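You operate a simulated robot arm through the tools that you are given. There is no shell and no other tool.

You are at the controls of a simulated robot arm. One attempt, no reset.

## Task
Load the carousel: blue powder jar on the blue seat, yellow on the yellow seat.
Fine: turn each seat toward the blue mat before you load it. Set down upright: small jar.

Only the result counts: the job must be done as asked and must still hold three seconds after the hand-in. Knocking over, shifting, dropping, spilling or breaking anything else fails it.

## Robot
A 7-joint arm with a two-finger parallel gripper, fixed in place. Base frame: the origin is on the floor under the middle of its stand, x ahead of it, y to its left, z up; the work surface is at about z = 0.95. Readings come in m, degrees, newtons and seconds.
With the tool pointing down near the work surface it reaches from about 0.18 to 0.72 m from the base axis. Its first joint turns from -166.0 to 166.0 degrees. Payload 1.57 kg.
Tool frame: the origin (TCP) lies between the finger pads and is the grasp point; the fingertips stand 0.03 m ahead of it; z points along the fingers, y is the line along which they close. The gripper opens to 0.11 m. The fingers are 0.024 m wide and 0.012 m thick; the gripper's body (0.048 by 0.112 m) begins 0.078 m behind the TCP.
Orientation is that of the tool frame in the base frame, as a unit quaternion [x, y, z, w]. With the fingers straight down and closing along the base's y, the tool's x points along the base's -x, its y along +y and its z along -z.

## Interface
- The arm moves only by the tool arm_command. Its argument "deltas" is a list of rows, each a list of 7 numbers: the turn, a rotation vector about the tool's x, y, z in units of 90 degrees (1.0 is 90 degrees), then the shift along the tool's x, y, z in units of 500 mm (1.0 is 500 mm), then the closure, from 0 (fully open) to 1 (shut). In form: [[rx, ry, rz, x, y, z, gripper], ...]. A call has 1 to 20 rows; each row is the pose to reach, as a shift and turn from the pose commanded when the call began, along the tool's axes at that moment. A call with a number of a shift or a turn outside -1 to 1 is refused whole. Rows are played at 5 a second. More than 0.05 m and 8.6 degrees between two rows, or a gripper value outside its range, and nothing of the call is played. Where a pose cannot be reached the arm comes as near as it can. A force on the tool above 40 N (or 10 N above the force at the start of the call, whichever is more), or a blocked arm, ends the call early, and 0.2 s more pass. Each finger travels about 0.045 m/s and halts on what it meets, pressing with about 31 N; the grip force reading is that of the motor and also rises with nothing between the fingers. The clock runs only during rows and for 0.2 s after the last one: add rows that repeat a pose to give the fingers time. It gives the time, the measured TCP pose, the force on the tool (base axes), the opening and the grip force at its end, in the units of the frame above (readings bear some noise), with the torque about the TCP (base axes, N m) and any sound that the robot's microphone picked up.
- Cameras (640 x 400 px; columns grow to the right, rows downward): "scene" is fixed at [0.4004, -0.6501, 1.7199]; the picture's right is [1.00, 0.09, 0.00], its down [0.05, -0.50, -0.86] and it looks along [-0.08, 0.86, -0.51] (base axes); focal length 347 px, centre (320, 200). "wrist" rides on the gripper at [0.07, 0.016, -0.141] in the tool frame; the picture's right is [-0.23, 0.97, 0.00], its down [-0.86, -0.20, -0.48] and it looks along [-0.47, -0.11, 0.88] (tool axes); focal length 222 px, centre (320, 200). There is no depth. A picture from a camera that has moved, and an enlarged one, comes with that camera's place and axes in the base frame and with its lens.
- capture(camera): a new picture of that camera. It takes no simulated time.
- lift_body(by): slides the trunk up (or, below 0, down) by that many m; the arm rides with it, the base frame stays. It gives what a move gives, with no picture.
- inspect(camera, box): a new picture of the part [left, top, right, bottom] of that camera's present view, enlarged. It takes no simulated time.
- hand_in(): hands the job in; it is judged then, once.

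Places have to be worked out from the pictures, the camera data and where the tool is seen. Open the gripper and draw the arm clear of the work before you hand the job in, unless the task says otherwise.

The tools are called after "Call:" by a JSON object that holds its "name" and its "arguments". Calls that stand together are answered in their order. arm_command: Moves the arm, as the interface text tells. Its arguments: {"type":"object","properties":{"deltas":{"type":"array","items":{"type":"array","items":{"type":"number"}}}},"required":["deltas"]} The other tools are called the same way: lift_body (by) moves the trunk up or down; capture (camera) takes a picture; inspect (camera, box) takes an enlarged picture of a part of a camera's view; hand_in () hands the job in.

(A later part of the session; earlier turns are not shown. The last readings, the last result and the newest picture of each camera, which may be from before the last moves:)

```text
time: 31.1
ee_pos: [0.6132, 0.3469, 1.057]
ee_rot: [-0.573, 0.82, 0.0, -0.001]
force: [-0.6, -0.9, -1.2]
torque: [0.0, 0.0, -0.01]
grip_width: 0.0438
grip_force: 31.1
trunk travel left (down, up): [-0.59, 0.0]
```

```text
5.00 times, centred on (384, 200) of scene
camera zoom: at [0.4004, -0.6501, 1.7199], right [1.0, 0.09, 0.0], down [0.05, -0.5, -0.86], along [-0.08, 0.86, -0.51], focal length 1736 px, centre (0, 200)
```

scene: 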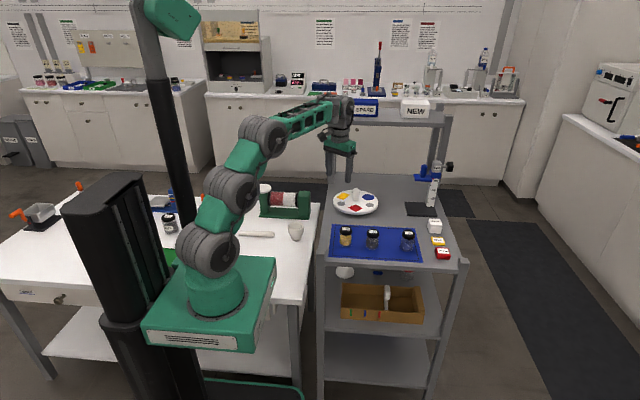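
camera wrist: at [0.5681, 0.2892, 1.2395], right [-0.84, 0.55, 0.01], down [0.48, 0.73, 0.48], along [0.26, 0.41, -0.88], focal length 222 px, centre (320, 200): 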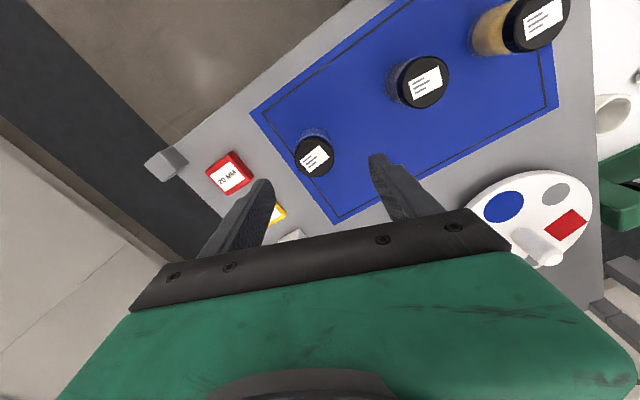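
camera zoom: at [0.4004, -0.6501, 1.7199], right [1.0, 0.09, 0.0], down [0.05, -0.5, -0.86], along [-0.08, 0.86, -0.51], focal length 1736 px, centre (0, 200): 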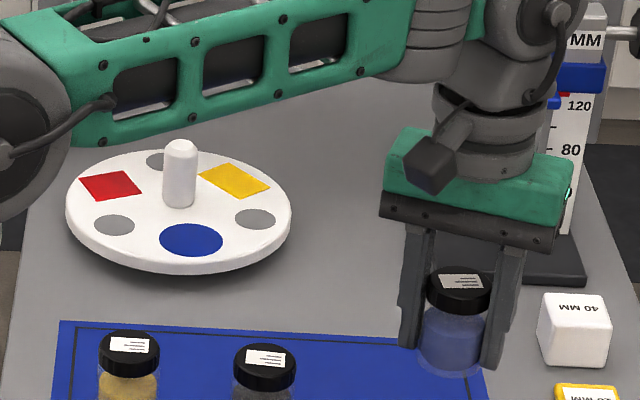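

Held upright. I carry it over to above the blue seat at (0.4417, 0.5575), staying at z = 1.057.

Call:
{"name": "arm_command", "arguments": {"deltas": [[0, 0, 0, -0.0175, 0.0291, 0, 0.8], [0, 0, 0, -0.0524, 0.0873, 0, 0.8], [0, 0, 0, -0.0874, 0.1456, 0, 0.8], [0, 0, 0, -0.1223, 0.2038, 0, 0.8], [0, 0, 0, -0.1573, 0.262, 0, 0.8], [0, 0, 0, -0.1922, 0.3202, 0, 0.8], [0, 0, 0, -0.2272, 0.3785, 0, 0.8], [0, 0, 0, -0.2621, 0.4367, 0, 0.8], [0, 0, 0, -0.2796, 0.4658, 0, 0.8], [0, 0, 0, -0.2796, 0.4658, 0, 0.8]]}}

Call:
{"name": "capture", "arguments": {"camera": "wrist"}}

Call:
{"name": "inspect", "arguments": {"camera": "scene", "box": [317, 170, 397, 220]}}

```text
time: 33.3
ee_pos: [0.4435, 0.5584, 1.0559]
ee_rot: [-0.574, 0.819, 0.0, -0.001]
force: [0.7, 0.2, -0.2]
torque: [-0.03, 0.02, 0.03]
grip_width: 0.0437
grip_force: 30.8
trunk travel left (down, up): [-0.59, 0.0]
```

```text
taken
camera wrist: at [0.4036, 0.4986, 1.1973], right [-0.84, 0.55, 0.0], down [0.48, 0.74, 0.48], along [0.26, 0.4, -0.88], focal length 222 px, centre (320, 200)
```

wrist: 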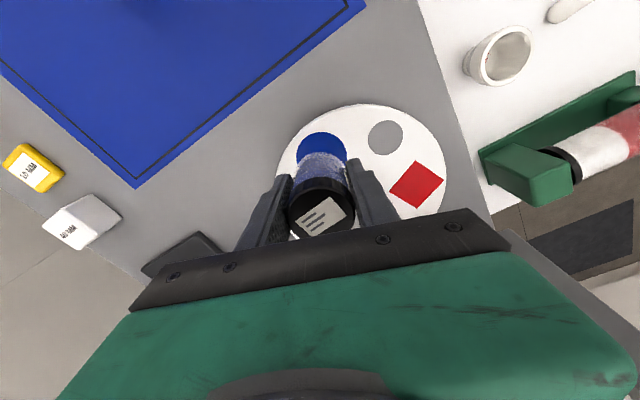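

```text
8.00 times, centred on (357, 195) of scene
camera zoom: at [0.4004, -0.6501, 1.7199], right [1.0, 0.09, 0.0], down [0.05, -0.5, -0.86], along [-0.08, 0.86, -0.51], focal length 2777 px, centre (24, 240)
```

zoom: 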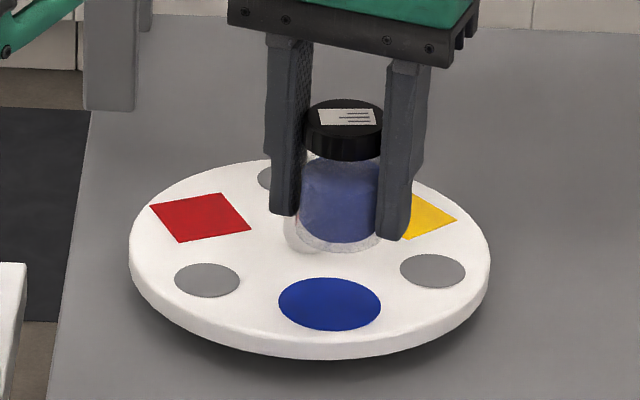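

The jar is above the seat area. I zoom the wrist view to compare the seat circle with the jar before lowering.

Call:
{"name": "inspect", "arguments": {"camera": "wrist", "box": [250, 95, 410, 240]}}

```text
2.76 times, centred on (330, 168) of wrist
camera zoom: at [0.4036, 0.4986, 1.1973], right [-0.84, 0.55, 0.0], down [0.48, 0.74, 0.48], along [0.26, 0.4, -0.88], focal length 613 px, centre (292, 290)
```

zoom: 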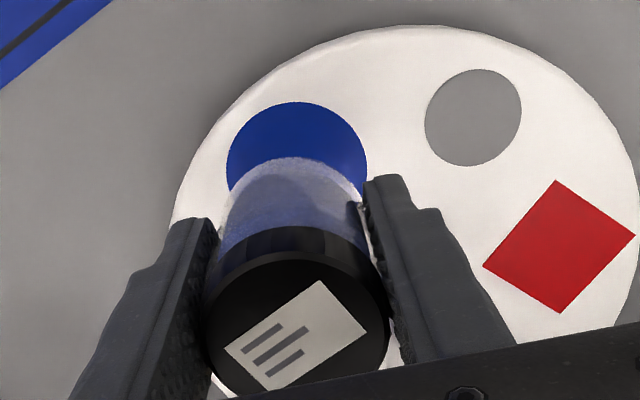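

The seat centre lies about 3 mm toward (−x, −y) from the jar. I correct by that and lower to a few millimetres above the disc.

Call:
{"name": "arm_command", "arguments": {"deltas": [[0, 0, 0, 0.0052, 0.0038, 0.005, 0.8], [0, 0, 0, 0.0052, 0.0038, 0.025, 0.8], [0, 0, 0, 0.0052, 0.0038, 0.045, 0.8], [0, 0, 0, 0.0052, 0.0038, 0.062, 0.8], [0, 0, 0, 0.0052, 0.0038, 0.076, 0.8], [0, 0, 0, 0.0052, 0.0038, 0.076, 0.8]]}}

Call:
{"name": "inspect", "arguments": {"camera": "wrist", "box": [250, 95, 410, 240]}}

Call:
{"name": "inspect", "arguments": {"camera": "scene", "box": [333, 180, 381, 210]}}

```text
time: 34.7
ee_pos: [0.4399, 0.5566, 1.0176]
ee_rot: [-0.574, 0.819, 0.0, -0.001]
force: [-0.1, 0.5, -0.6]
torque: [0.01, 0.0, 0.03]
grip_width: 0.0435
grip_force: 30.8
trunk travel left (down, up): [-0.59, 0.0]
```

```text
2.76 times, centred on (330, 168) of wrist
camera zoom: at [0.4008, 0.4957, 1.1591], right [-0.84, 0.55, 0.0], down [0.48, 0.74, 0.48], along [0.26, 0.4, -0.88], focal length 613 px, centre (292, 290)
```

zoom: 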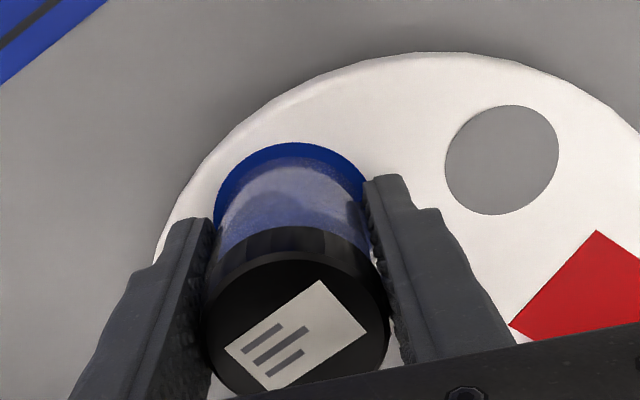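

```text
13.33 times, centred on (357, 195) of scene
camera zoom: at [0.4004, -0.6501, 1.7199], right [1.0, 0.09, 0.0], down [0.05, -0.5, -0.86], along [-0.08, 0.86, -0.51], focal length 4628 px, centre (-173, 267)
```

zoom: 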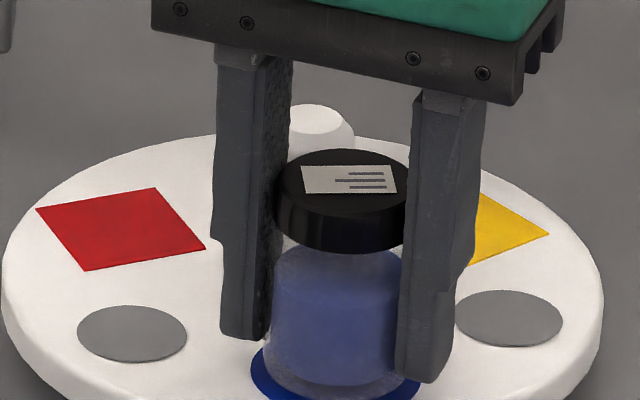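

The jar sits centred over the seat circle. I lower the last few millimetres slowly, watching the vertical force.

Call:
{"name": "arm_command", "arguments": {"deltas": [[0, 0, 0, 0, 0, 0.002, 0.8], [0, 0, 0, 0, 0, 0.004, 0.8], [0, 0, 0, 0, 0, 0.006, 0.8], [0, 0, 0, 0, 0, 0.008, 0.8], [0, 0, 0, 0, 0, 0.008, 0.8]]}}

```text
time: 35.9
ee_pos: [0.4391, 0.5558, 1.0149]
ee_rot: [-0.573, 0.82, 0.0, 0.0]
force: [-0.5, 0.4, 2.6]
torque: [-0.01, 0.03, 0.02]
grip_width: 0.0437
grip_force: 31.5
trunk travel left (down, up): [-0.59, 0.0]
```

Vertical force went from −0.6 to +2.6 N, which suggests first contact. One more millimetre to confirm.

Call:
{"name": "arm_command", "arguments": {"deltas": [[0, 0, 0, 0, 0, 0.001, 0.8], [0, 0, 0, 0, 0, 0.002, 0.8], [0, 0, 0, 0, 0, 0.002, 0.8]]}}

Call:
{"name": "inspect", "arguments": {"camera": "scene", "box": [333, 185, 381, 215]}}

```text
time: 36.7
ee_pos: [0.4389, 0.5564, 1.0138]
ee_rot: [-0.573, 0.82, 0.0, 0.001]
force: [0.2, 1.0, 6.6]
torque: [-0.01, -0.02, 0.0]
grip_width: 0.0435
grip_force: 30.9
trunk travel left (down, up): [-0.59, 0.0]
```

```text
13.33 times, centred on (357, 200) of scene
camera zoom: at [0.4004, -0.6501, 1.7199], right [1.0, 0.09, 0.0], down [0.05, -0.5, -0.86], along [-0.08, 0.86, -0.51], focal length 4628 px, centre (-173, 200)
```

zoom: 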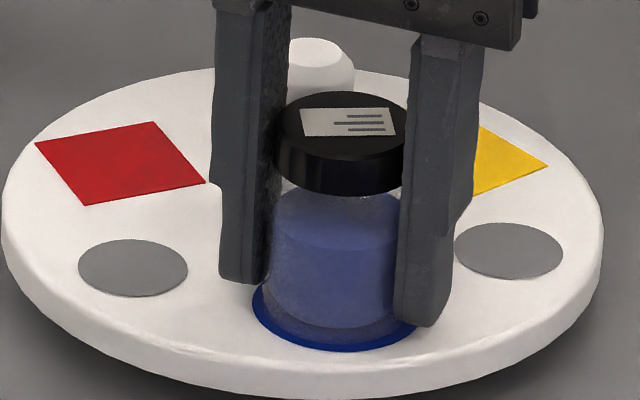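

Contact is confirmed (6.6 N) and the jar stands upright, centred on the blue seat. I open gently and rise straight up.

Call:
{"name": "arm_command", "arguments": {"deltas": [[0, 0, 0, 0, 0, -0.001, 0.8], [0, 0, 0, 0, 0, -0.001, 0.58], [0, 0, 0, 0, 0, -0.001, 0.5], [0, 0, 0, 0, 0, -0.001, 0.42], [0, 0, 0, 0, 0, -0.001, 0.4], [0, 0, 0, 0, 0, -0.02, 0.4], [0, 0, 0, 0, 0, -0.06, 0.4], [0, 0, 0, 0, 0, -0.1, 0.4], [0, 0, 0, 0, 0, -0.14, 0.4], [0, 0, 0, 0, 0, -0.155, 0.4], [0, 0, 0, 0, 0, -0.155, 0.4]]}}

Call:
{"name": "inspect", "arguments": {"camera": "scene", "box": [325, 180, 389, 220]}}

Call:
{"name": "capture", "arguments": {"camera": "wrist"}}

```text
time: 39.1
ee_pos: [0.4399, 0.5543, 1.0908]
ee_rot: [-0.573, 0.82, -0.001, 0.0]
force: [0.1, -0.4, 0.3]
torque: [0.01, 0.02, 0.0]
grip_width: 0.066
grip_force: 0.1
out of reach, approached as far as the arm can: row 10
trunk travel left (down, up): [-0.59, 0.0]
```

```text
10.00 times, centred on (357, 200) of scene
camera zoom: at [0.4004, -0.6501, 1.7199], right [1.0, 0.09, 0.0], down [0.05, -0.5, -0.86], along [-0.08, 0.86, -0.51], focal length 3471 px, centre (-50, 200)
```

zoom: 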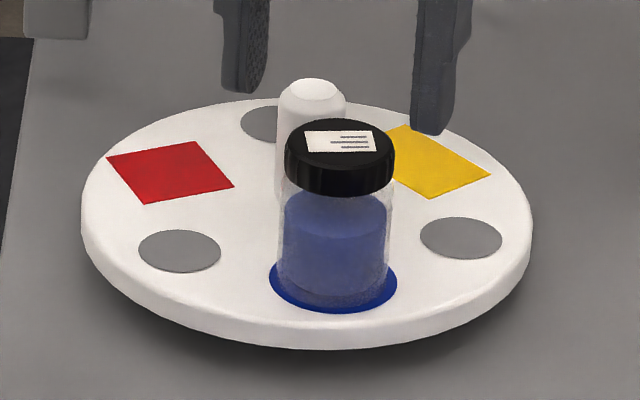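

```text
taken
camera wrist: at [0.3986, 0.4943, 1.2319], right [-0.84, 0.55, 0.0], down [0.48, 0.74, 0.48], along [0.26, 0.4, -0.88], focal length 222 px, centre (320, 200)
```

wrist: 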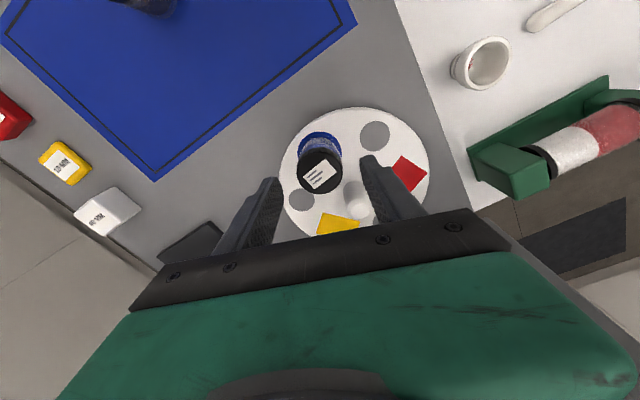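

The blue jar stands centred on its seat and the carousel is undisturbed. Yellow is at about +40°, so it needs about −118°. I will re-approach the hub leaning over the blue jar's side so the fingers stay clear of it, starting with a 10° yaw.

Call:
{"name": "arm_command", "arguments": {"deltas": [[0, 0, -0.055, 0, 0, 0, 0.43], [0, 0, -0.111, 0, 0, 0, 0.45], [0, 0, -0.111, 0, 0, 0, 0.45]]}}

```text
time: 39.9
ee_pos: [0.4384, 0.5559, 1.0906]
ee_rot: [-0.643, 0.766, -0.001, 0.001]
force: [-0.4, -0.1, -0.5]
torque: [0.03, 0.02, 0.0]
grip_width: 0.0605
grip_force: 0.1
trunk travel left (down, up): [-0.59, 0.0]
```

Yaw is now 80°. I tilt 25° outward while moving over the hub at z ≈ 1.10.

Call:
{"name": "arm_command", "arguments": {"deltas": [[0, -0.0694, 0, -0.02, 0.0063, -0.0186, 0.45], [0, -0.1389, 0, -0.055, 0.0173, -0.0186, 0.45], [0, -0.2083, 0, -0.09, 0.0284, -0.0186, 0.45], [0, -0.2778, 0, -0.125, 0.0394, -0.0186, 0.45], [0, -0.2778, 0, -0.125, 0.0394, -0.0186, 0.45]]}}

Call:
{"name": "inspect", "arguments": {"camera": "wrist", "box": [220, 60, 420, 205]}}

Call:
{"name": "inspect", "arguments": {"camera": "scene", "box": [317, 150, 413, 220]}}

```text
time: 41.1
ee_pos: [0.4322, 0.6228, 1.0997]
ee_rot: [-0.627, 0.748, 0.139, 0.166]
force: [-0.3, 0.1, 0.5]
torque: [0.01, 0.0, 0.0]
grip_width: 0.0604
grip_force: 0.0
trunk travel left (down, up): [-0.59, 0.0]
```

```text
2.76 times, centred on (320, 132) of wrist
camera zoom: at [0.3952, 0.5038, 1.1984], right [-0.92, 0.37, 0.1], down [0.3, 0.53, 0.79], along [0.25, 0.76, -0.6], focal length 613 px, centre (320, 386)
```

zoom: 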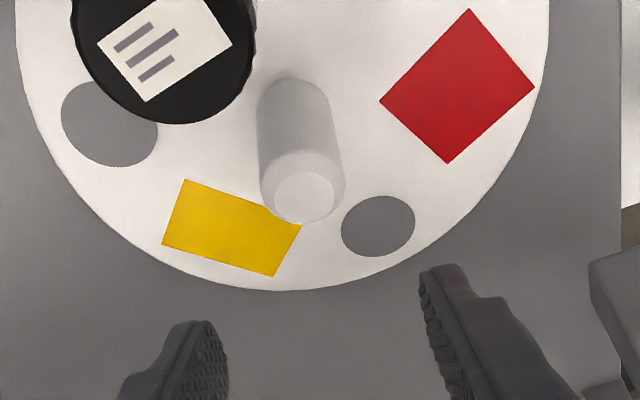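

```text
5.71 times, centred on (365, 185) of scene
camera zoom: at [0.4004, -0.6501, 1.7199], right [1.0, 0.09, 0.0], down [0.05, -0.5, -0.86], along [-0.08, 0.86, -0.51], focal length 1984 px, centre (63, 286)
```

zoom: 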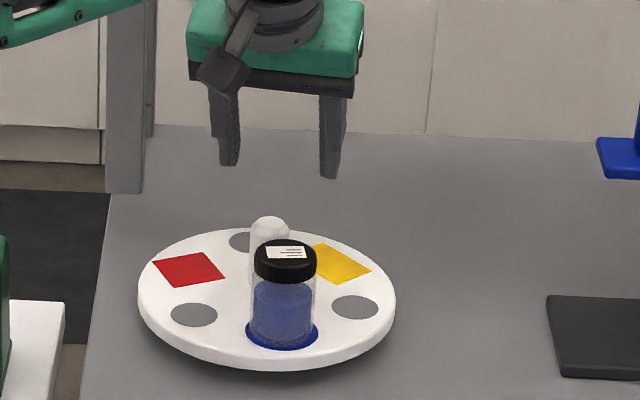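

The hub is 1.5 mm off from the TCP; I correct for that and descend to z ≈ 1.017. The blue jar is clear of the fingers.

Call:
{"name": "arm_command", "arguments": {"deltas": [[0, 0, 0, 0.0146, 0.0026, 0.0298, 0.45], [0, 0, 0, 0.0292, 0.0026, 0.0596, 0.45], [0, 0, 0, 0.0438, 0.0026, 0.0894, 0.45], [0, 0, 0, 0.0584, 0.0026, 0.1192, 0.45], [0, 0, 0, 0.073, 0.0026, 0.149, 0.45], [0, 0, 0, 0.073, 0.0026, 0.149, 0.45]]}}

Call:
{"name": "inspect", "arguments": {"camera": "wrist", "box": [180, 60, 440, 225]}}

Call:
{"name": "inspect", "arguments": {"camera": "scene", "box": [317, 160, 397, 220]}}

```text
time: 42.5
ee_pos: [0.4279, 0.62, 1.0157]
ee_rot: [-0.627, 0.749, 0.139, 0.166]
force: [-0.1, 0.1, -0.1]
torque: [-0.03, -0.01, -0.01]
grip_width: 0.0605
grip_force: 0.0
trunk travel left (down, up): [-0.59, 0.0]
```

```text
2.42 times, centred on (310, 142) of wrist
camera zoom: at [0.3918, 0.5015, 1.1144], right [-0.92, 0.37, 0.1], down [0.3, 0.53, 0.79], along [0.25, 0.76, -0.6], focal length 538 px, centre (344, 339)
```

zoom: 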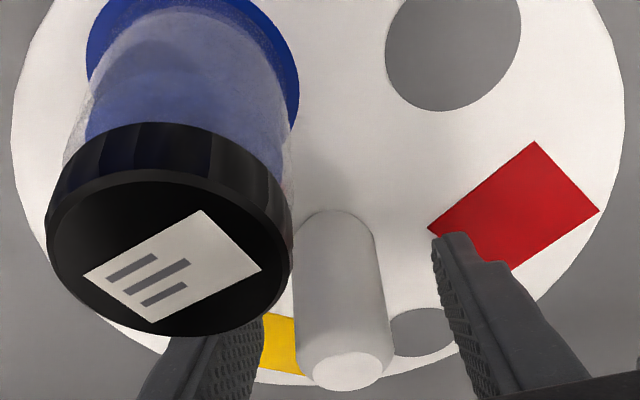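

```text
6.67 times, centred on (357, 190) of scene
camera zoom: at [0.4004, -0.6501, 1.7199], right [1.0, 0.09, 0.0], down [0.05, -0.5, -0.86], along [-0.08, 0.86, -0.51], focal length 2314 px, centre (73, 267)
```

zoom: 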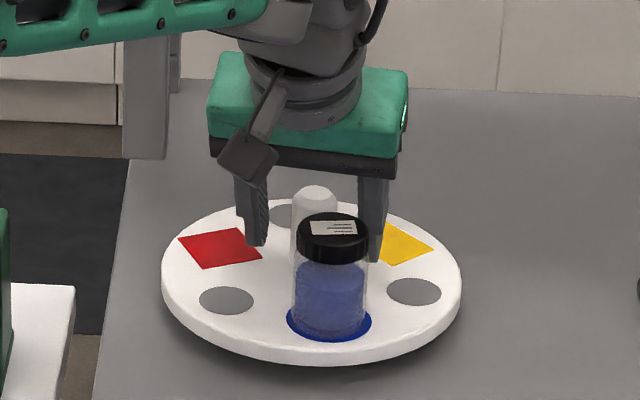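

The fingers straddle the hub and the blue jar is clear. I yaw another +21° around the hub axis so the turn can be as long as possible.

Call:
{"name": "arm_command", "arguments": {"deltas": [[-0.0247, 0, -0.0529, -0.0012, -0.0022, 0, 0.45], [-0.0493, 0, -0.1058, -0.0012, -0.0022, 0, 0.45], [-0.074, 0, -0.1586, -0.0012, -0.0022, 0, 0.45], [-0.0986, 0, -0.2115, -0.0012, -0.0022, 0, 0.45], [-0.0986, 0, -0.2115, -0.0012, -0.0022, 0, 0.45]]}}

Call:
{"name": "inspect", "arguments": {"camera": "wrist", "box": [180, 60, 440, 225]}}

Call:
{"name": "inspect", "arguments": {"camera": "scene", "box": [317, 160, 397, 220]}}

```text
time: 43.7
ee_pos: [0.4304, 0.6202, 1.0164]
ee_rot: [0.753, -0.621, -0.166, -0.138]
force: [-0.1, -0.4, 0.2]
torque: [0.0, -0.03, 0.0]
grip_width: 0.0606
grip_force: 0.1
trunk travel left (down, up): [-0.59, 0.0]
```

```text
2.42 times, centred on (310, 142) of wrist
camera zoom: at [0.4382, 0.4962, 1.116], right [-1.0, 0.02, 0.1], down [0.09, 0.6, 0.79], along [-0.04, 0.8, -0.6], focal length 538 px, centre (344, 339)
```

zoom: 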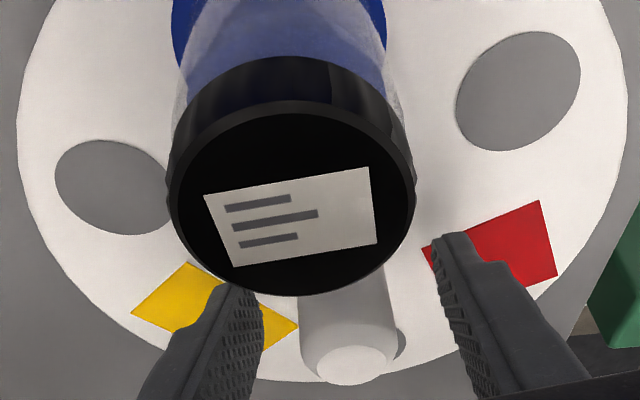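

```text
6.67 times, centred on (357, 190) of scene
camera zoom: at [0.4004, -0.6501, 1.7199], right [1.0, 0.09, 0.0], down [0.05, -0.5, -0.86], along [-0.08, 0.86, -0.51], focal length 2314 px, centre (73, 267)
```

zoom: 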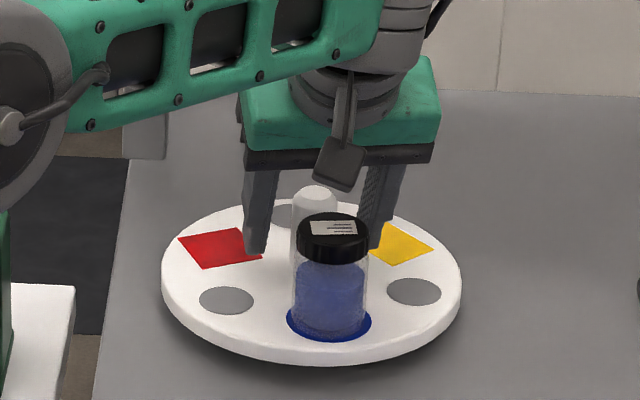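

Reachable with no flags, but the hub is about 2 mm toward the +y-tool side. I shift 1.8 mm and close on it.

Call:
{"name": "arm_command", "arguments": {"deltas": [[0, 0, 0, 0, 0.0036, 0, 0.45], [0, 0, 0, 0, 0.0036, 0, 0.65], [0, 0, 0, 0, 0.0036, 0, 0.75], [0, 0, 0, 0, 0.0036, 0, 0.9], [0, 0, 0, 0, 0.0036, 0, 1], [0, 0, 0, 0, 0.0036, 0, 1]]}}

```text
time: 45.1
ee_pos: [0.4295, 0.6208, 1.0182]
ee_rot: [0.753, -0.622, -0.168, -0.138]
force: [2.6, 2.0, -0.6]
torque: [0.23, -0.77, 0.01]
grip_width: 0.0279
grip_force: 38.3
trunk travel left (down, up): [-0.59, 0.0]
```

Gripped with little side load (about 3 N). I turn slowly clockwise 40°.

Call:
{"name": "arm_command", "arguments": {"deltas": [[0.0094, 0, 0.0201, 0, 0, 0, 1], [0.0235, 0, 0.0504, 0, 0, 0, 1], [0.0423, 0, 0.0906, 0, 0, 0, 1], [0.061, 0, 0.1309, 0, 0, 0, 1], [0.0798, 0, 0.1712, 0, 0, 0, 1], [0.0986, 0, 0.2115, 0, 0, 0, 1], [0.1174, 0, 0.2518, 0, 0, 0, 1], [0.1362, 0, 0.292, 0, 0, 0, 1], [0.155, 0, 0.3323, 0, 0, 0, 1], [0.169, 0, 0.3626, 0, 0, 0, 1], [0.1784, 0, 0.3827, 0, 0, 0, 1], [0.1878, 0, 0.4028, 0, 0, 0, 1]]}}

Call:
{"name": "inspect", "arguments": {"camera": "scene", "box": [317, 160, 397, 220]}}

```text
time: 47.7
ee_pos: [0.4305, 0.62, 1.0176]
ee_rot: [-0.495, 0.842, 0.11, 0.187]
force: [10.7, 6.8, 5.8]
torque: [-0.24, -0.31, -0.05]
grip_width: 0.0277
grip_force: 38.1
trunk travel left (down, up): [-0.59, 0.0]
```

```text
6.67 times, centred on (357, 190) of scene
camera zoom: at [0.4004, -0.6501, 1.7199], right [1.0, 0.09, 0.0], down [0.05, -0.5, -0.86], along [-0.08, 0.86, -0.51], focal length 2314 px, centre (73, 267)
```

zoom: 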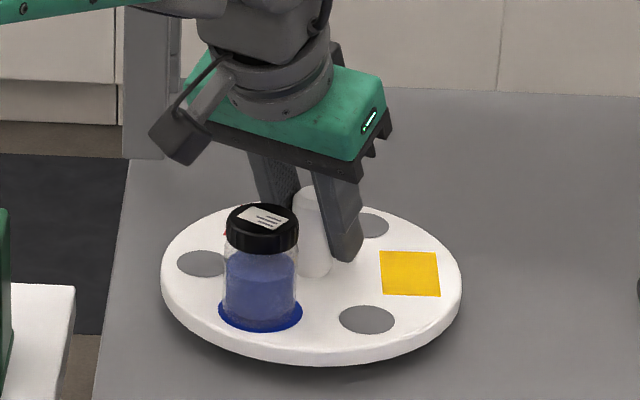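

The disc and jar turn together smoothly. Side load has grown to about 12 N, so I nudge the TCP about 2 mm with it and continue 38° more.

Call:
{"name": "arm_command", "arguments": {"deltas": [[0.0047, 0, 0.0101, -0.003, -0.0016, 0.0014, 1], [0.0188, 0, 0.0403, -0.003, -0.0016, 0.0014, 1], [0.0376, 0, 0.0806, -0.003, -0.0016, 0.0014, 1], [0.0563, 0, 0.1208, -0.003, -0.0016, 0.0014, 1], [0.0751, 0, 0.1611, -0.003, -0.0016, 0.0014, 1], [0.0939, 0, 0.2014, -0.003, -0.0016, 0.0014, 1], [0.1127, 0, 0.2417, -0.003, -0.0016, 0.0014, 1], [0.1315, 0, 0.282, -0.003, -0.0016, 0.0014, 1], [0.1503, 0, 0.3222, -0.003, -0.0016, 0.0014, 1], [0.1643, 0, 0.3525, -0.003, -0.0016, 0.0014, 1], [0.1737, 0, 0.3726, -0.003, -0.0016, 0.0014, 1], [0.1784, 0, 0.3827, -0.003, -0.0016, 0.0014, 1]]}}

Call:
{"name": "inspect", "arguments": {"camera": "scene", "box": [317, 160, 397, 220]}}

```text
time: 50.3
ee_pos: [0.4306, 0.6199, 1.0183]
ee_rot: [-0.195, 0.957, 0.042, 0.212]
force: [0.0, -7.6, 4.8]
torque: [0.61, 0.36, 0.02]
grip_width: 0.0278
grip_force: 38.8
trunk travel left (down, up): [-0.59, 0.0]
```

```text
6.67 times, centred on (357, 190) of scene
camera zoom: at [0.4004, -0.6501, 1.7199], right [1.0, 0.09, 0.0], down [0.05, -0.5, -0.86], along [-0.08, 0.86, -0.51], focal length 2314 px, centre (73, 267)
```

zoom: 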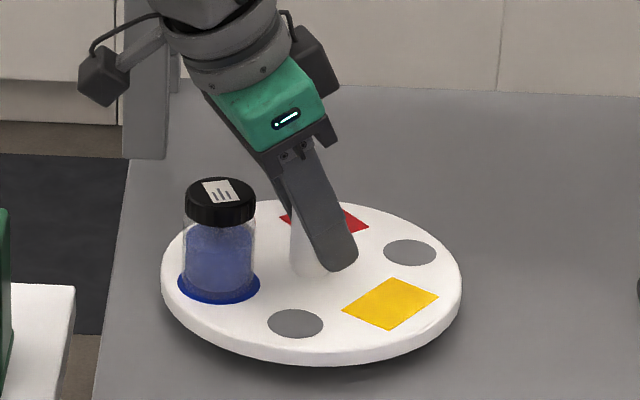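

Yellow is now at about −38° and the jar stands firm. I turn 14° more, staying within reach, before re-gripping.

Call:
{"name": "arm_command", "arguments": {"deltas": [[0.0047, 0, 0.0101, 0.001, -0.0024, -0.0004, 1], [0.0188, 0, 0.0403, 0.001, -0.0024, -0.0004, 1], [0.0352, 0, 0.0755, 0.001, -0.0024, -0.0004, 1], [0.0517, 0, 0.1108, 0.001, -0.0024, -0.0004, 1], [0.061, 0, 0.1309, 0.001, -0.0024, -0.0004, 1], [0.0657, 0, 0.141, 0.001, -0.0024, -0.0004, 1]]}}

```text
time: 51.7
ee_pos: [0.4305, 0.6208, 1.0174]
ee_rot: [-0.076, 0.973, 0.018, 0.217]
force: [15.5, 22.1, 7.7]
torque: [-1.01, 0.26, 0.06]
grip_width: 0.028
grip_force: 37.6
out of reach, approached as far as the arm can: row 6
trunk travel left (down, up): [-0.59, 0.0]
```

The last row hit the reach limit and loaded the hub by about 27 N. Before releasing, I ease back 3° and shift toward the load so nothing springs.

Call:
{"name": "arm_command", "arguments": {"deltas": [[-0.007, 0, -0.0151, -0.0033, 0.0035, 0.0016, 1], [-0.0141, 0, -0.0302, -0.0066, 0.007, 0.0032, 1], [-0.0141, 0, -0.0302, -0.0066, 0.007, 0.0032, 1]]}}

Call:
{"name": "inspect", "arguments": {"camera": "scene", "box": [317, 160, 397, 220]}}

```text
time: 52.5
ee_pos: [0.4304, 0.6199, 1.017]
ee_rot: [-0.101, 0.971, 0.022, 0.215]
force: [0.9, 1.1, 14.8]
torque: [0.52, 0.92, -0.01]
grip_width: 0.0278
grip_force: 38.4
trunk travel left (down, up): [-0.59, 0.0]
```

```text
6.67 times, centred on (357, 190) of scene
camera zoom: at [0.4004, -0.6501, 1.7199], right [1.0, 0.09, 0.0], down [0.05, -0.5, -0.86], along [-0.08, 0.86, -0.51], focal length 2314 px, centre (73, 267)
```

zoom: 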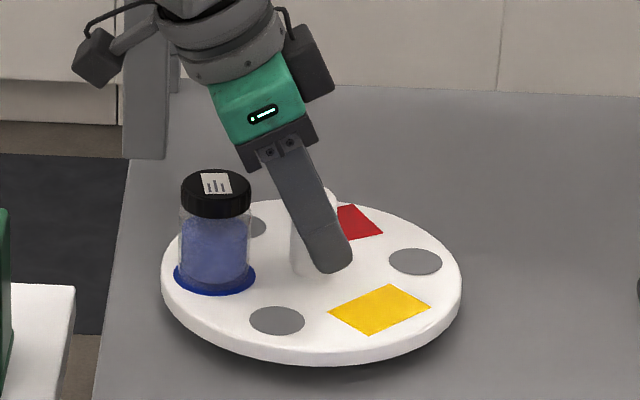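

Lateral load is gone and yellow is at about −48°. I release the hub with a slight 2 mm rise, opening only to about 46 mm to keep clear of the jar.

Call:
{"name": "arm_command", "arguments": {"deltas": [[0, 0, 0, -0.0008, 0, -0.0018, 0.72], [0, 0, 0, -0.0017, 0, -0.0036, 0.65], [0, 0, 0, -0.0017, 0, -0.0036, 0.58], [0, 0, 0, -0.0017, 0, -0.0036, 0.58]]}}

Call:
{"name": "inspect", "arguments": {"camera": "wrist", "box": [180, 60, 440, 225]}}

Call:
{"name": "inspect", "arguments": {"camera": "scene", "box": [317, 160, 397, 220]}}

```text
time: 53.5
ee_pos: [0.431, 0.62, 1.0188]
ee_rot: [-0.102, 0.971, 0.022, 0.216]
force: [0.9, -0.7, -0.2]
torque: [0.02, 0.0, -0.01]
grip_width: 0.0462
grip_force: 0.1
trunk travel left (down, up): [-0.59, 0.0]
```

```text
2.42 times, centred on (310, 142) of wrist
camera zoom: at [0.3072, 0.6111, 1.1161], right [0.0, 1.0, 0.09], down [0.6, -0.08, 0.79], along [0.8, 0.06, -0.6], focal length 538 px, centre (344, 339)
```

zoom: 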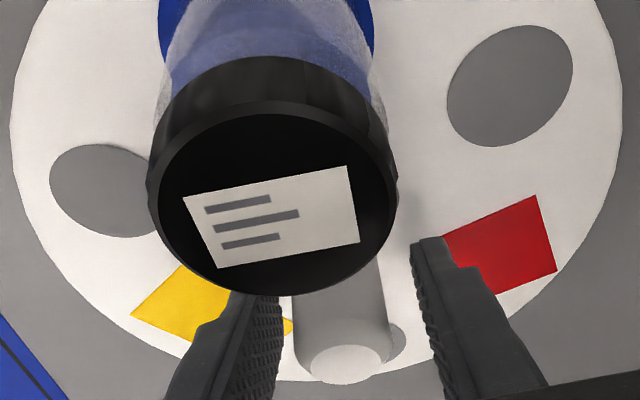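

```text
6.67 times, centred on (357, 190) of scene
camera zoom: at [0.4004, -0.6501, 1.7199], right [1.0, 0.09, 0.0], down [0.05, -0.5, -0.86], along [-0.08, 0.86, -0.51], focal length 2314 px, centre (73, 267)
```

zoom: 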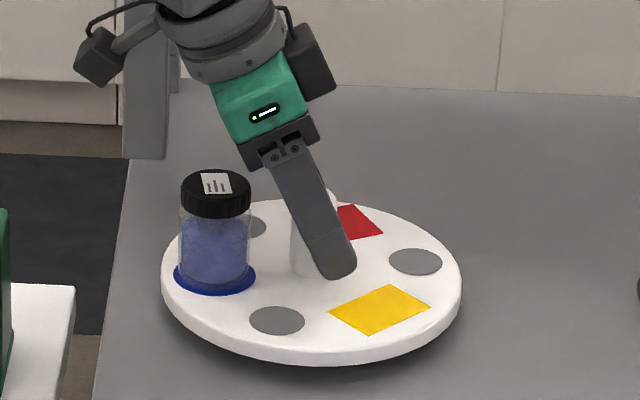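

Released cleanly. I yaw back 26° around the hub, keeping about 7 mm from the jar.

Call:
{"name": "arm_command", "arguments": {"deltas": [[-0.0305, 0, -0.0655, 0, -0.0016, 0, 0.58], [-0.061, 0, -0.1309, 0, -0.0016, 0, 0.58], [-0.0916, 0, -0.1964, 0, -0.0016, 0, 0.58], [-0.1221, 0, -0.2618, 0, -0.0016, 0, 0.58], [-0.1221, 0, -0.2618, 0, -0.0016, 0, 0.58]]}}

Call:
{"name": "inspect", "arguments": {"camera": "wrist", "box": [180, 60, 440, 225]}}

Call:
{"name": "inspect", "arguments": {"camera": "scene", "box": [317, 160, 397, 220]}}

```text
time: 54.7
ee_pos: [0.4306, 0.6202, 1.0167]
ee_rot: [-0.317, 0.923, 0.07, 0.204]
force: [0.0, -0.3, -0.2]
torque: [0.04, 0.04, -0.03]
grip_width: 0.0461
grip_force: 0.1
trunk travel left (down, up): [-0.59, 0.0]
```

```text
2.42 times, centred on (310, 142) of wrist
camera zoom: at [0.3244, 0.5572, 1.1162], right [-0.44, 0.89, 0.1], down [0.57, 0.2, 0.79], along [0.69, 0.4, -0.6], focal length 538 px, centre (344, 339)
```

zoom: 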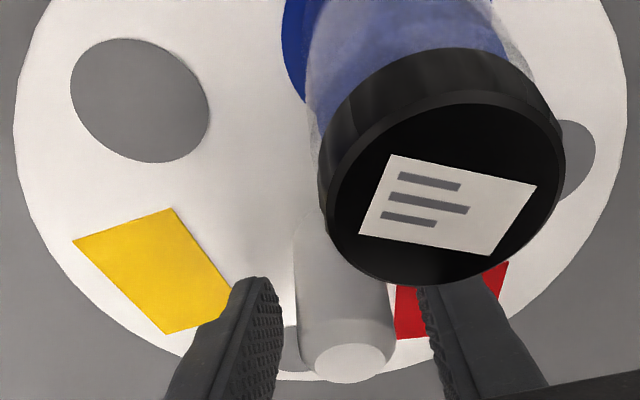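

```text
6.67 times, centred on (357, 190) of scene
camera zoom: at [0.4004, -0.6501, 1.7199], right [1.0, 0.09, 0.0], down [0.05, -0.5, -0.86], along [-0.08, 0.86, -0.51], focal length 2314 px, centre (73, 267)
```

zoom: 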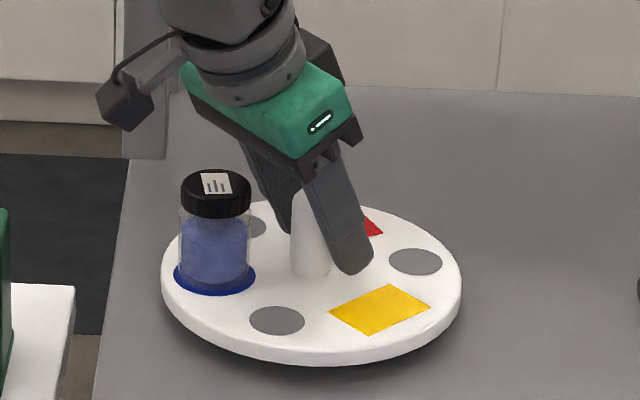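

The hub is centred and the jar undisturbed. I close on the hub again and check forces.

Call:
{"name": "arm_command", "arguments": {"deltas": [[0, 0, 0, 0, 0, 0, 0.68], [0, 0, 0, 0, 0, 0, 0.78], [0, 0, 0, 0, 0, 0, 0.9], [0, 0, 0, 0, 0, 0, 1], [0, 0, 0, 0, 0, 0, 1]]}}

```text
time: 55.9
ee_pos: [0.4318, 0.6208, 1.0171]
ee_rot: [-0.317, 0.923, 0.07, 0.205]
force: [-0.8, 0.4, -1.5]
torque: [0.78, 0.57, 0.0]
grip_width: 0.0278
grip_force: 38.5
trunk travel left (down, up): [-0.59, 0.0]
```

Gripped with almost no side load. I turn 26° clockwise slowly.

Call:
{"name": "arm_command", "arguments": {"deltas": [[0.0047, 0, 0.0101, 0, 0, 0, 1], [0.0164, 0, 0.0352, 0, 0, 0, 1], [0.0329, 0, 0.0705, 0, 0, 0, 1], [0.0493, 0, 0.1057, 0, 0, 0, 1], [0.0657, 0, 0.141, 0, 0, 0, 1], [0.0822, 0, 0.1762, 0, 0, 0, 1], [0.0986, 0, 0.2115, 0, 0, 0, 1], [0.1127, 0, 0.2417, 0, 0, 0, 1], [0.1221, 0, 0.2618, 0, 0, 0, 1]]}}

Call:
{"name": "inspect", "arguments": {"camera": "scene", "box": [325, 180, 389, 220]}}

```text
time: 57.9
ee_pos: [0.4306, 0.6196, 1.0181]
ee_rot: [-0.101, 0.971, 0.022, 0.215]
force: [-3.9, -2.2, -1.4]
torque: [0.79, 0.7, 0.39]
grip_width: 0.0277
grip_force: 38.3
trunk travel left (down, up): [-0.59, 0.0]
```

```text
10.00 times, centred on (357, 200) of scene
camera zoom: at [0.4004, -0.6501, 1.7199], right [1.0, 0.09, 0.0], down [0.05, -0.5, -0.86], along [-0.08, 0.86, -0.51], focal length 3471 px, centre (-50, 200)
```

zoom: 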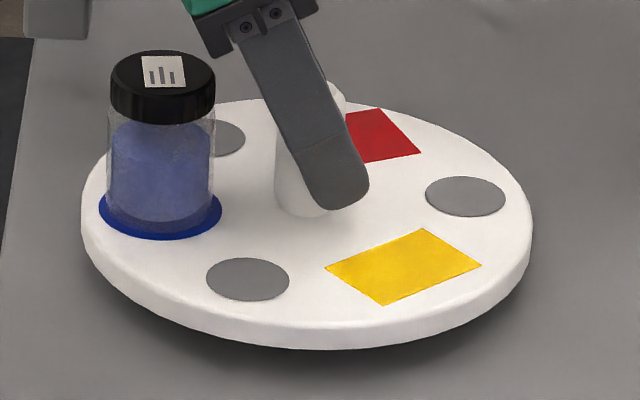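

Yellow moved only about 4° (to about −52°) while the hand turned 26°, and there is 0.39 N·m about z, so the hub slipped in the grip against something. I look from the wrist before doing anything more.

Call:
{"name": "capture", "arguments": {"camera": "wrist"}}

Call:
{"name": "inspect", "arguments": {"camera": "wrist", "box": [180, 60, 440, 225]}}

Call:
{"name": "inspect", "arguments": {"camera": "scene", "box": [317, 150, 397, 220]}}

```text
taken
camera wrist: at [0.3065, 0.6101, 1.1164], right [0.0, 1.0, 0.09], down [0.6, -0.08, 0.79], along [0.8, 0.06, -0.6], focal length 222 px, centre (320, 200)
```

wrist: 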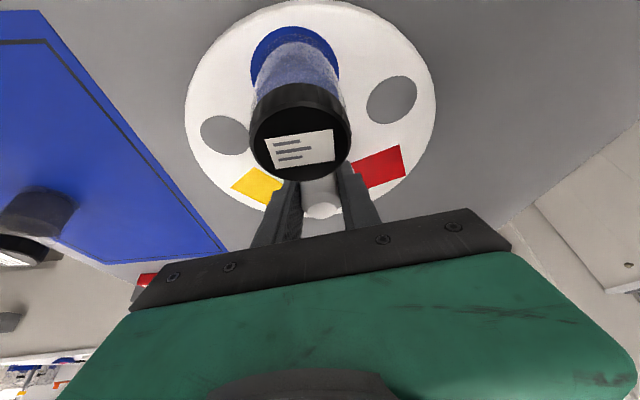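

```text
2.42 times, centred on (310, 142) of wrist
camera zoom: at [0.3065, 0.6101, 1.1164], right [0.0, 1.0, 0.09], down [0.6, -0.08, 0.79], along [0.8, 0.06, -0.6], focal length 538 px, centre (344, 339)
```

zoom: 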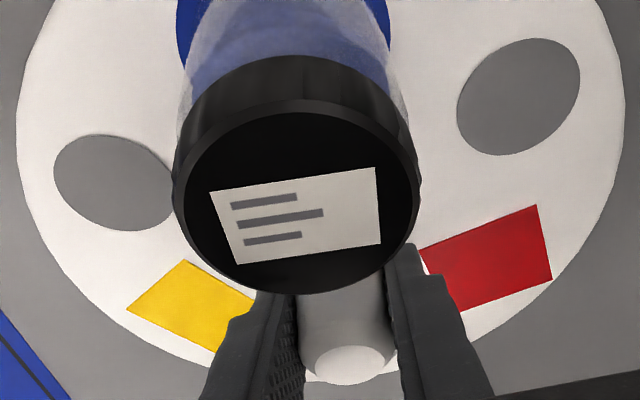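

```text
5.71 times, centred on (357, 185) of scene
camera zoom: at [0.4004, -0.6501, 1.7199], right [1.0, 0.09, 0.0], down [0.05, -0.5, -0.86], along [-0.08, 0.86, -0.51], focal length 1984 px, centre (109, 286)
```

zoom: 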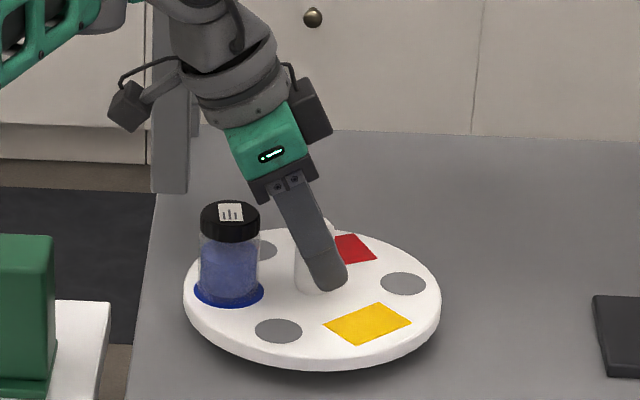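

Nothing touches the jar or disc, yet it resists firmly after about 202° of total clockwise travel, so I take it as the carousel's end stop. Yellow can then only be brought to the mat by going counter-clockwise (about +330°), over several grips. I start with a slow 44° counter-clockwise turn.

Call:
{"name": "arm_command", "arguments": {"deltas": [[-0.0094, 0, -0.0201, 0, 0, 0, 1], [-0.0235, 0, -0.0504, 0, 0, 0, 1], [-0.0423, 0, -0.0906, 0, 0, 0, 1], [-0.061, 0, -0.1309, 0, 0, 0, 1], [-0.0798, 0, -0.1712, 0, 0, 0, 1], [-0.0986, 0, -0.2115, 0, 0, 0, 1], [-0.1174, 0, -0.2518, 0, 0, 0, 1], [-0.1362, 0, -0.292, 0, 0, 0, 1], [-0.155, 0, -0.3323, 0, 0, 0, 1], [-0.1737, 0, -0.3726, 0, 0, 0, 1], [-0.1878, 0, -0.4028, 0, 0, 0, 1], [-0.1972, 0, -0.423, 0, 0, 0, 1], [-0.2066, 0, -0.4431, 0, 0, 0, 1]]}}

Call:
{"name": "inspect", "arguments": {"camera": "scene", "box": [317, 160, 397, 220]}}

```text
time: 60.7
ee_pos: [0.4304, 0.6189, 1.0177]
ee_rot: [-0.458, 0.862, 0.102, 0.19]
force: [-9.4, -6.3, -7.7]
torque: [1.33, 0.21, 0.0]
grip_width: 0.0277
grip_force: 38.0
trunk travel left (down, up): [-0.59, 0.0]
```

```text
6.67 times, centred on (357, 190) of scene
camera zoom: at [0.4004, -0.6501, 1.7199], right [1.0, 0.09, 0.0], down [0.05, -0.5, -0.86], along [-0.08, 0.86, -0.51], focal length 2314 px, centre (73, 267)
```

zoom: 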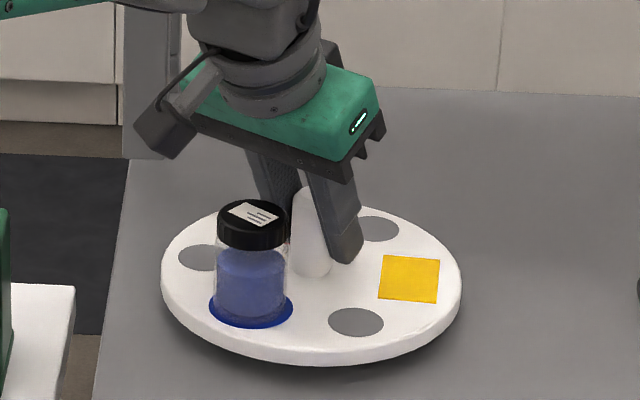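

It turns freely counter-clockwise with no torque, which confirms a one-way end stop. I relieve the side load by 2 mm and turn another 44°.

Call:
{"name": "arm_command", "arguments": {"deltas": [[-0.0047, 0, -0.0101, 0.004, 0.0014, 0.0004, 1], [-0.0188, 0, -0.0403, 0.004, 0.0014, 0.0004, 1], [-0.0376, 0, -0.0806, 0.004, 0.0014, 0.0004, 1], [-0.0563, 0, -0.1208, 0.004, 0.0014, 0.0004, 1], [-0.0751, 0, -0.1611, 0.004, 0.0014, 0.0004, 1], [-0.0939, 0, -0.2014, 0.004, 0.0014, 0.0004, 1], [-0.1127, 0, -0.2417, 0.004, 0.0014, 0.0004, 1], [-0.1315, 0, -0.282, 0.004, 0.0014, 0.0004, 1], [-0.1503, 0, -0.3222, 0.004, 0.0014, 0.0004, 1], [-0.169, 0, -0.3625, 0.004, 0.0014, 0.0004, 1], [-0.1878, 0, -0.4028, 0.004, 0.0014, 0.0004, 1], [-0.1972, 0, -0.423, 0.004, 0.0014, 0.0004, 1], [-0.2066, 0, -0.4431, 0.004, 0.0014, 0.0004, 1]]}}

Call:
{"name": "inspect", "arguments": {"camera": "scene", "box": [317, 160, 397, 220]}}

```text
time: 63.5
ee_pos: [0.4298, 0.62, 1.0184]
ee_rot: [0.748, -0.627, -0.166, -0.14]
force: [7.3, 6.8, 10.3]
torque: [-0.38, 0.82, -0.01]
grip_width: 0.0278
grip_force: 37.9
trunk travel left (down, up): [-0.59, 0.0]
```

```text
6.67 times, centred on (357, 190) of scene
camera zoom: at [0.4004, -0.6501, 1.7199], right [1.0, 0.09, 0.0], down [0.05, -0.5, -0.86], along [-0.08, 0.86, -0.51], focal length 2314 px, centre (73, 267)
```

zoom: 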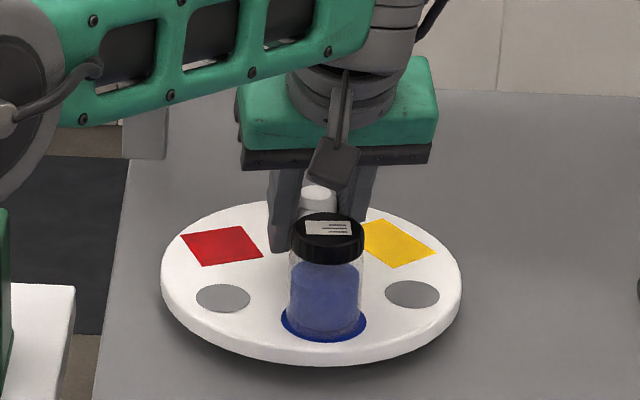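

Back at blue ≈ −84° with the jar steady. I relieve the small load and release the hub with a narrow opening (about 42 mm).

Call:
{"name": "arm_command", "arguments": {"deltas": [[0, 0, 0, -0.003, -0.0024, -0.003, 1], [0, 0, 0, -0.003, -0.0024, -0.003, 0.72], [0, 0, 0, -0.003, -0.0024, -0.003, 0.66], [0, 0, 0, -0.003, -0.0024, -0.003, 0.62], [0, 0, 0, -0.003, -0.0024, -0.003, 0.62]]}}

Call:
{"name": "inspect", "arguments": {"camera": "wrist", "box": [180, 60, 440, 225]}}

```text
time: 64.7
ee_pos: [0.4299, 0.6206, 1.019]
ee_rot: [0.748, -0.628, -0.165, -0.138]
force: [1.2, -0.1, 0.2]
torque: [0.0, 0.0, -0.01]
grip_width: 0.0417
grip_force: 0.0
trunk travel left (down, up): [-0.59, 0.0]
```

```text
2.42 times, centred on (310, 142) of wrist
camera zoom: at [0.4352, 0.4962, 1.117], right [-0.99, 0.03, 0.1], down [0.1, 0.6, 0.79], along [-0.03, 0.8, -0.6], focal length 538 px, centre (344, 339)
```

zoom: 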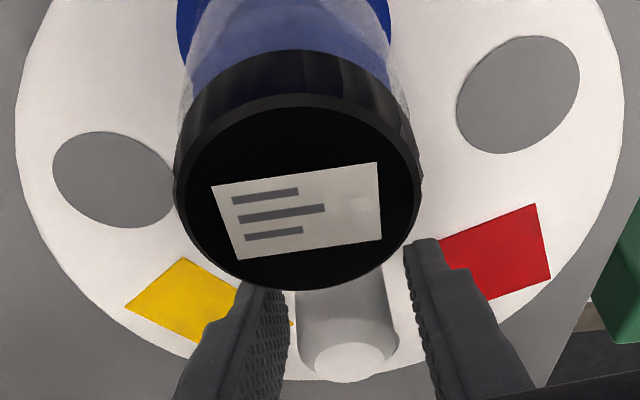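

The hub is centred and the jar clear. I yaw back 20° low down, then rise straight to z ≈ 1.10.

Call:
{"name": "arm_command", "arguments": {"deltas": [[0.0313, 0, 0.0671, 0, 0, 0, 0.62], [0.0626, 0, 0.1343, 0, 0, 0, 0.62], [0.0939, 0, 0.2014, 0, 0, 0, 0.62], [0.0939, 0, 0.2014, -0.0169, 0, -0.0363, 0.62], [0.0939, 0, 0.2014, -0.0338, 0, -0.0725, 0.62], [0.0939, 0, 0.2014, -0.0507, 0, -0.1088, 0.62], [0.0939, 0, 0.2014, -0.0676, 0, -0.145, 0.62], [0.0939, 0, 0.2014, -0.0676, 0, -0.145, 0.62]]}}

Call:
{"name": "inspect", "arguments": {"camera": "scene", "box": [317, 150, 397, 220]}}

```text
time: 66.5
ee_pos: [0.4319, 0.6192, 1.0997]
ee_rot: [-0.627, 0.749, 0.138, 0.165]
force: [0.0, 0.1, 0.9]
torque: [0.01, -0.03, 0.0]
grip_width: 0.0417
grip_force: 0.0
trunk travel left (down, up): [-0.59, 0.0]
```

```text
5.71 times, centred on (357, 185) of scene
camera zoom: at [0.4004, -0.6501, 1.7199], right [1.0, 0.09, 0.0], down [0.05, -0.5, -0.86], along [-0.08, 0.86, -0.51], focal length 1984 px, centre (109, 286)
```

zoom: 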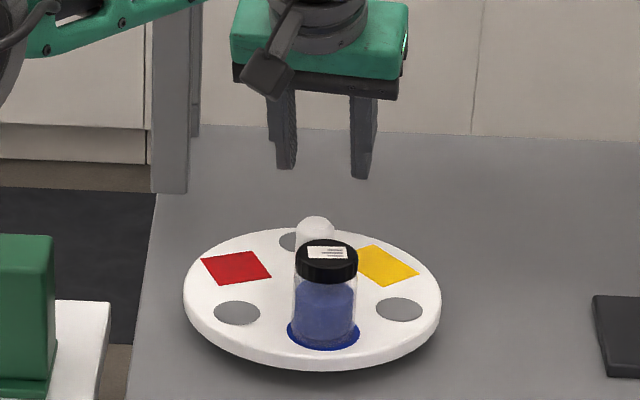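

Clear above everything. Now I swing the hand −68° at hover to the far end of its range, backing 13 mm toward the base to stay in reach.

Call:
{"name": "arm_command", "arguments": {"deltas": [[0.0355, 0, 0.0761, 0.0022, 0.0029, 0.0018, 0.62], [0.071, 0, 0.1522, 0.0044, 0.0058, 0.0037, 0.62], [0.1064, 0, 0.2283, 0.0067, 0.0087, 0.0055, 0.62], [0.1419, 0, 0.3044, 0.0089, 0.0116, 0.0074, 0.62], [0.1774, 0, 0.3804, 0.0111, 0.0146, 0.0092, 0.62], [0.2129, 0, 0.4565, 0.0133, 0.0175, 0.0111, 0.62], [0.2483, 0, 0.5326, 0.0156, 0.0204, 0.0129, 0.62], [0.2838, 0, 0.6087, 0.0178, 0.0233, 0.0148, 0.62], [0.3193, 0, 0.6848, 0.02, 0.0262, 0.0166, 0.62], [0.3193, 0, 0.6848, 0.02, 0.0262, 0.0166, 0.62]]}}

Call:
{"name": "inspect", "arguments": {"camera": "wrist", "box": [180, 20, 440, 205]}}

Call:
{"name": "inspect", "arguments": {"camera": "scene", "box": [297, 150, 397, 220]}}

```text
time: 68.7
ee_pos: [0.4099, 0.6129, 1.0834]
ee_rot: [-0.102, 0.971, 0.023, 0.215]
force: [-0.5, 0.4, -0.6]
torque: [0.05, 0.02, 0.03]
grip_width: 0.0418
grip_force: 0.0
out of reach, approached as far as the arm can: row 9, 10
trunk travel left (down, up): [-0.59, 0.0]
```

```text
2.16 times, centred on (310, 112) of wrist
camera zoom: at [0.2855, 0.6031, 1.181], right [0.0, 1.0, 0.1], down [0.6, -0.08, 0.8], along [0.8, 0.06, -0.6], focal length 480 px, centre (342, 389)
```

zoom: 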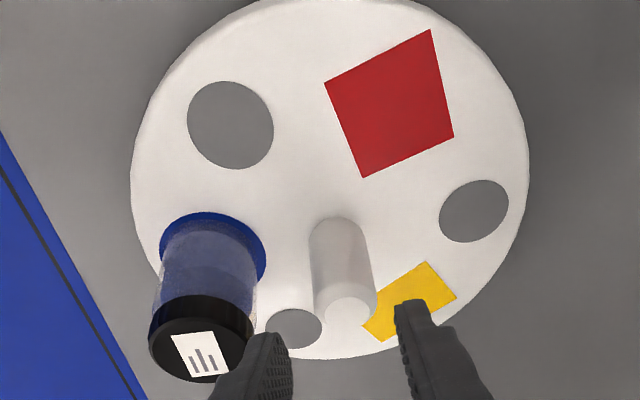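

```text
5.71 times, centred on (347, 185) of scene
camera zoom: at [0.4004, -0.6501, 1.7199], right [1.0, 0.09, 0.0], down [0.05, -0.5, -0.86], along [-0.08, 0.86, -0.51], focal length 1984 px, centre (166, 286)
```

zoom: 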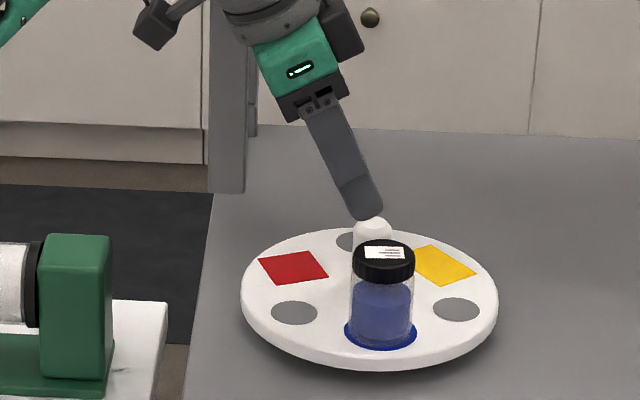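

The hover position is 20 mm short of the hub but laterally within 2 mm. I add 7° of tilt for reach, centre laterally, and take the first part of a diagonal descent.

Call:
{"name": "arm_command", "arguments": {"deltas": [[0, -0.0389, 0, 0, 0.0042, 0, 0.62], [0, -0.0778, 0, 0, 0.0042, 0, 0.62], [0, -0.0778, 0, 0.0108, 0.0042, 0.0383, 0.62], [0, -0.0778, 0, 0.0108, 0.0042, 0.0383, 0.62]]}}

Call:
{"name": "inspect", "arguments": {"camera": "wrist", "box": [180, 20, 440, 205]}}

Call:
{"name": "inspect", "arguments": {"camera": "scene", "box": [317, 160, 397, 220]}}

```text
time: 69.7
ee_pos: [0.4122, 0.6146, 1.0629]
ee_rot: [-0.1, 0.956, 0.028, 0.275]
force: [-0.1, 0.2, -0.5]
torque: [-0.02, 0.02, 0.01]
grip_width: 0.0419
grip_force: 0.0
trunk travel left (down, up): [-0.59, 0.0]
```

```text
2.16 times, centred on (310, 112) of wrist
camera zoom: at [0.2778, 0.6029, 1.1455], right [-0.01, 0.99, 0.12], down [0.5, -0.1, 0.86], along [0.86, 0.07, -0.5], focal length 480 px, centre (342, 389)
```

zoom: 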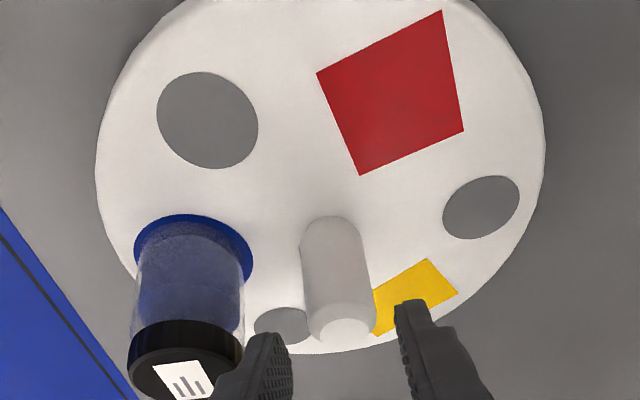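

```text
6.67 times, centred on (357, 190) of scene
camera zoom: at [0.4004, -0.6501, 1.7199], right [1.0, 0.09, 0.0], down [0.05, -0.5, -0.86], along [-0.08, 0.86, -0.51], focal length 2314 px, centre (73, 267)
```

zoom: 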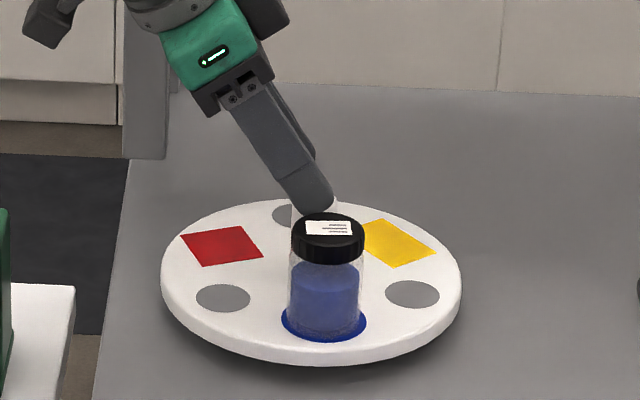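

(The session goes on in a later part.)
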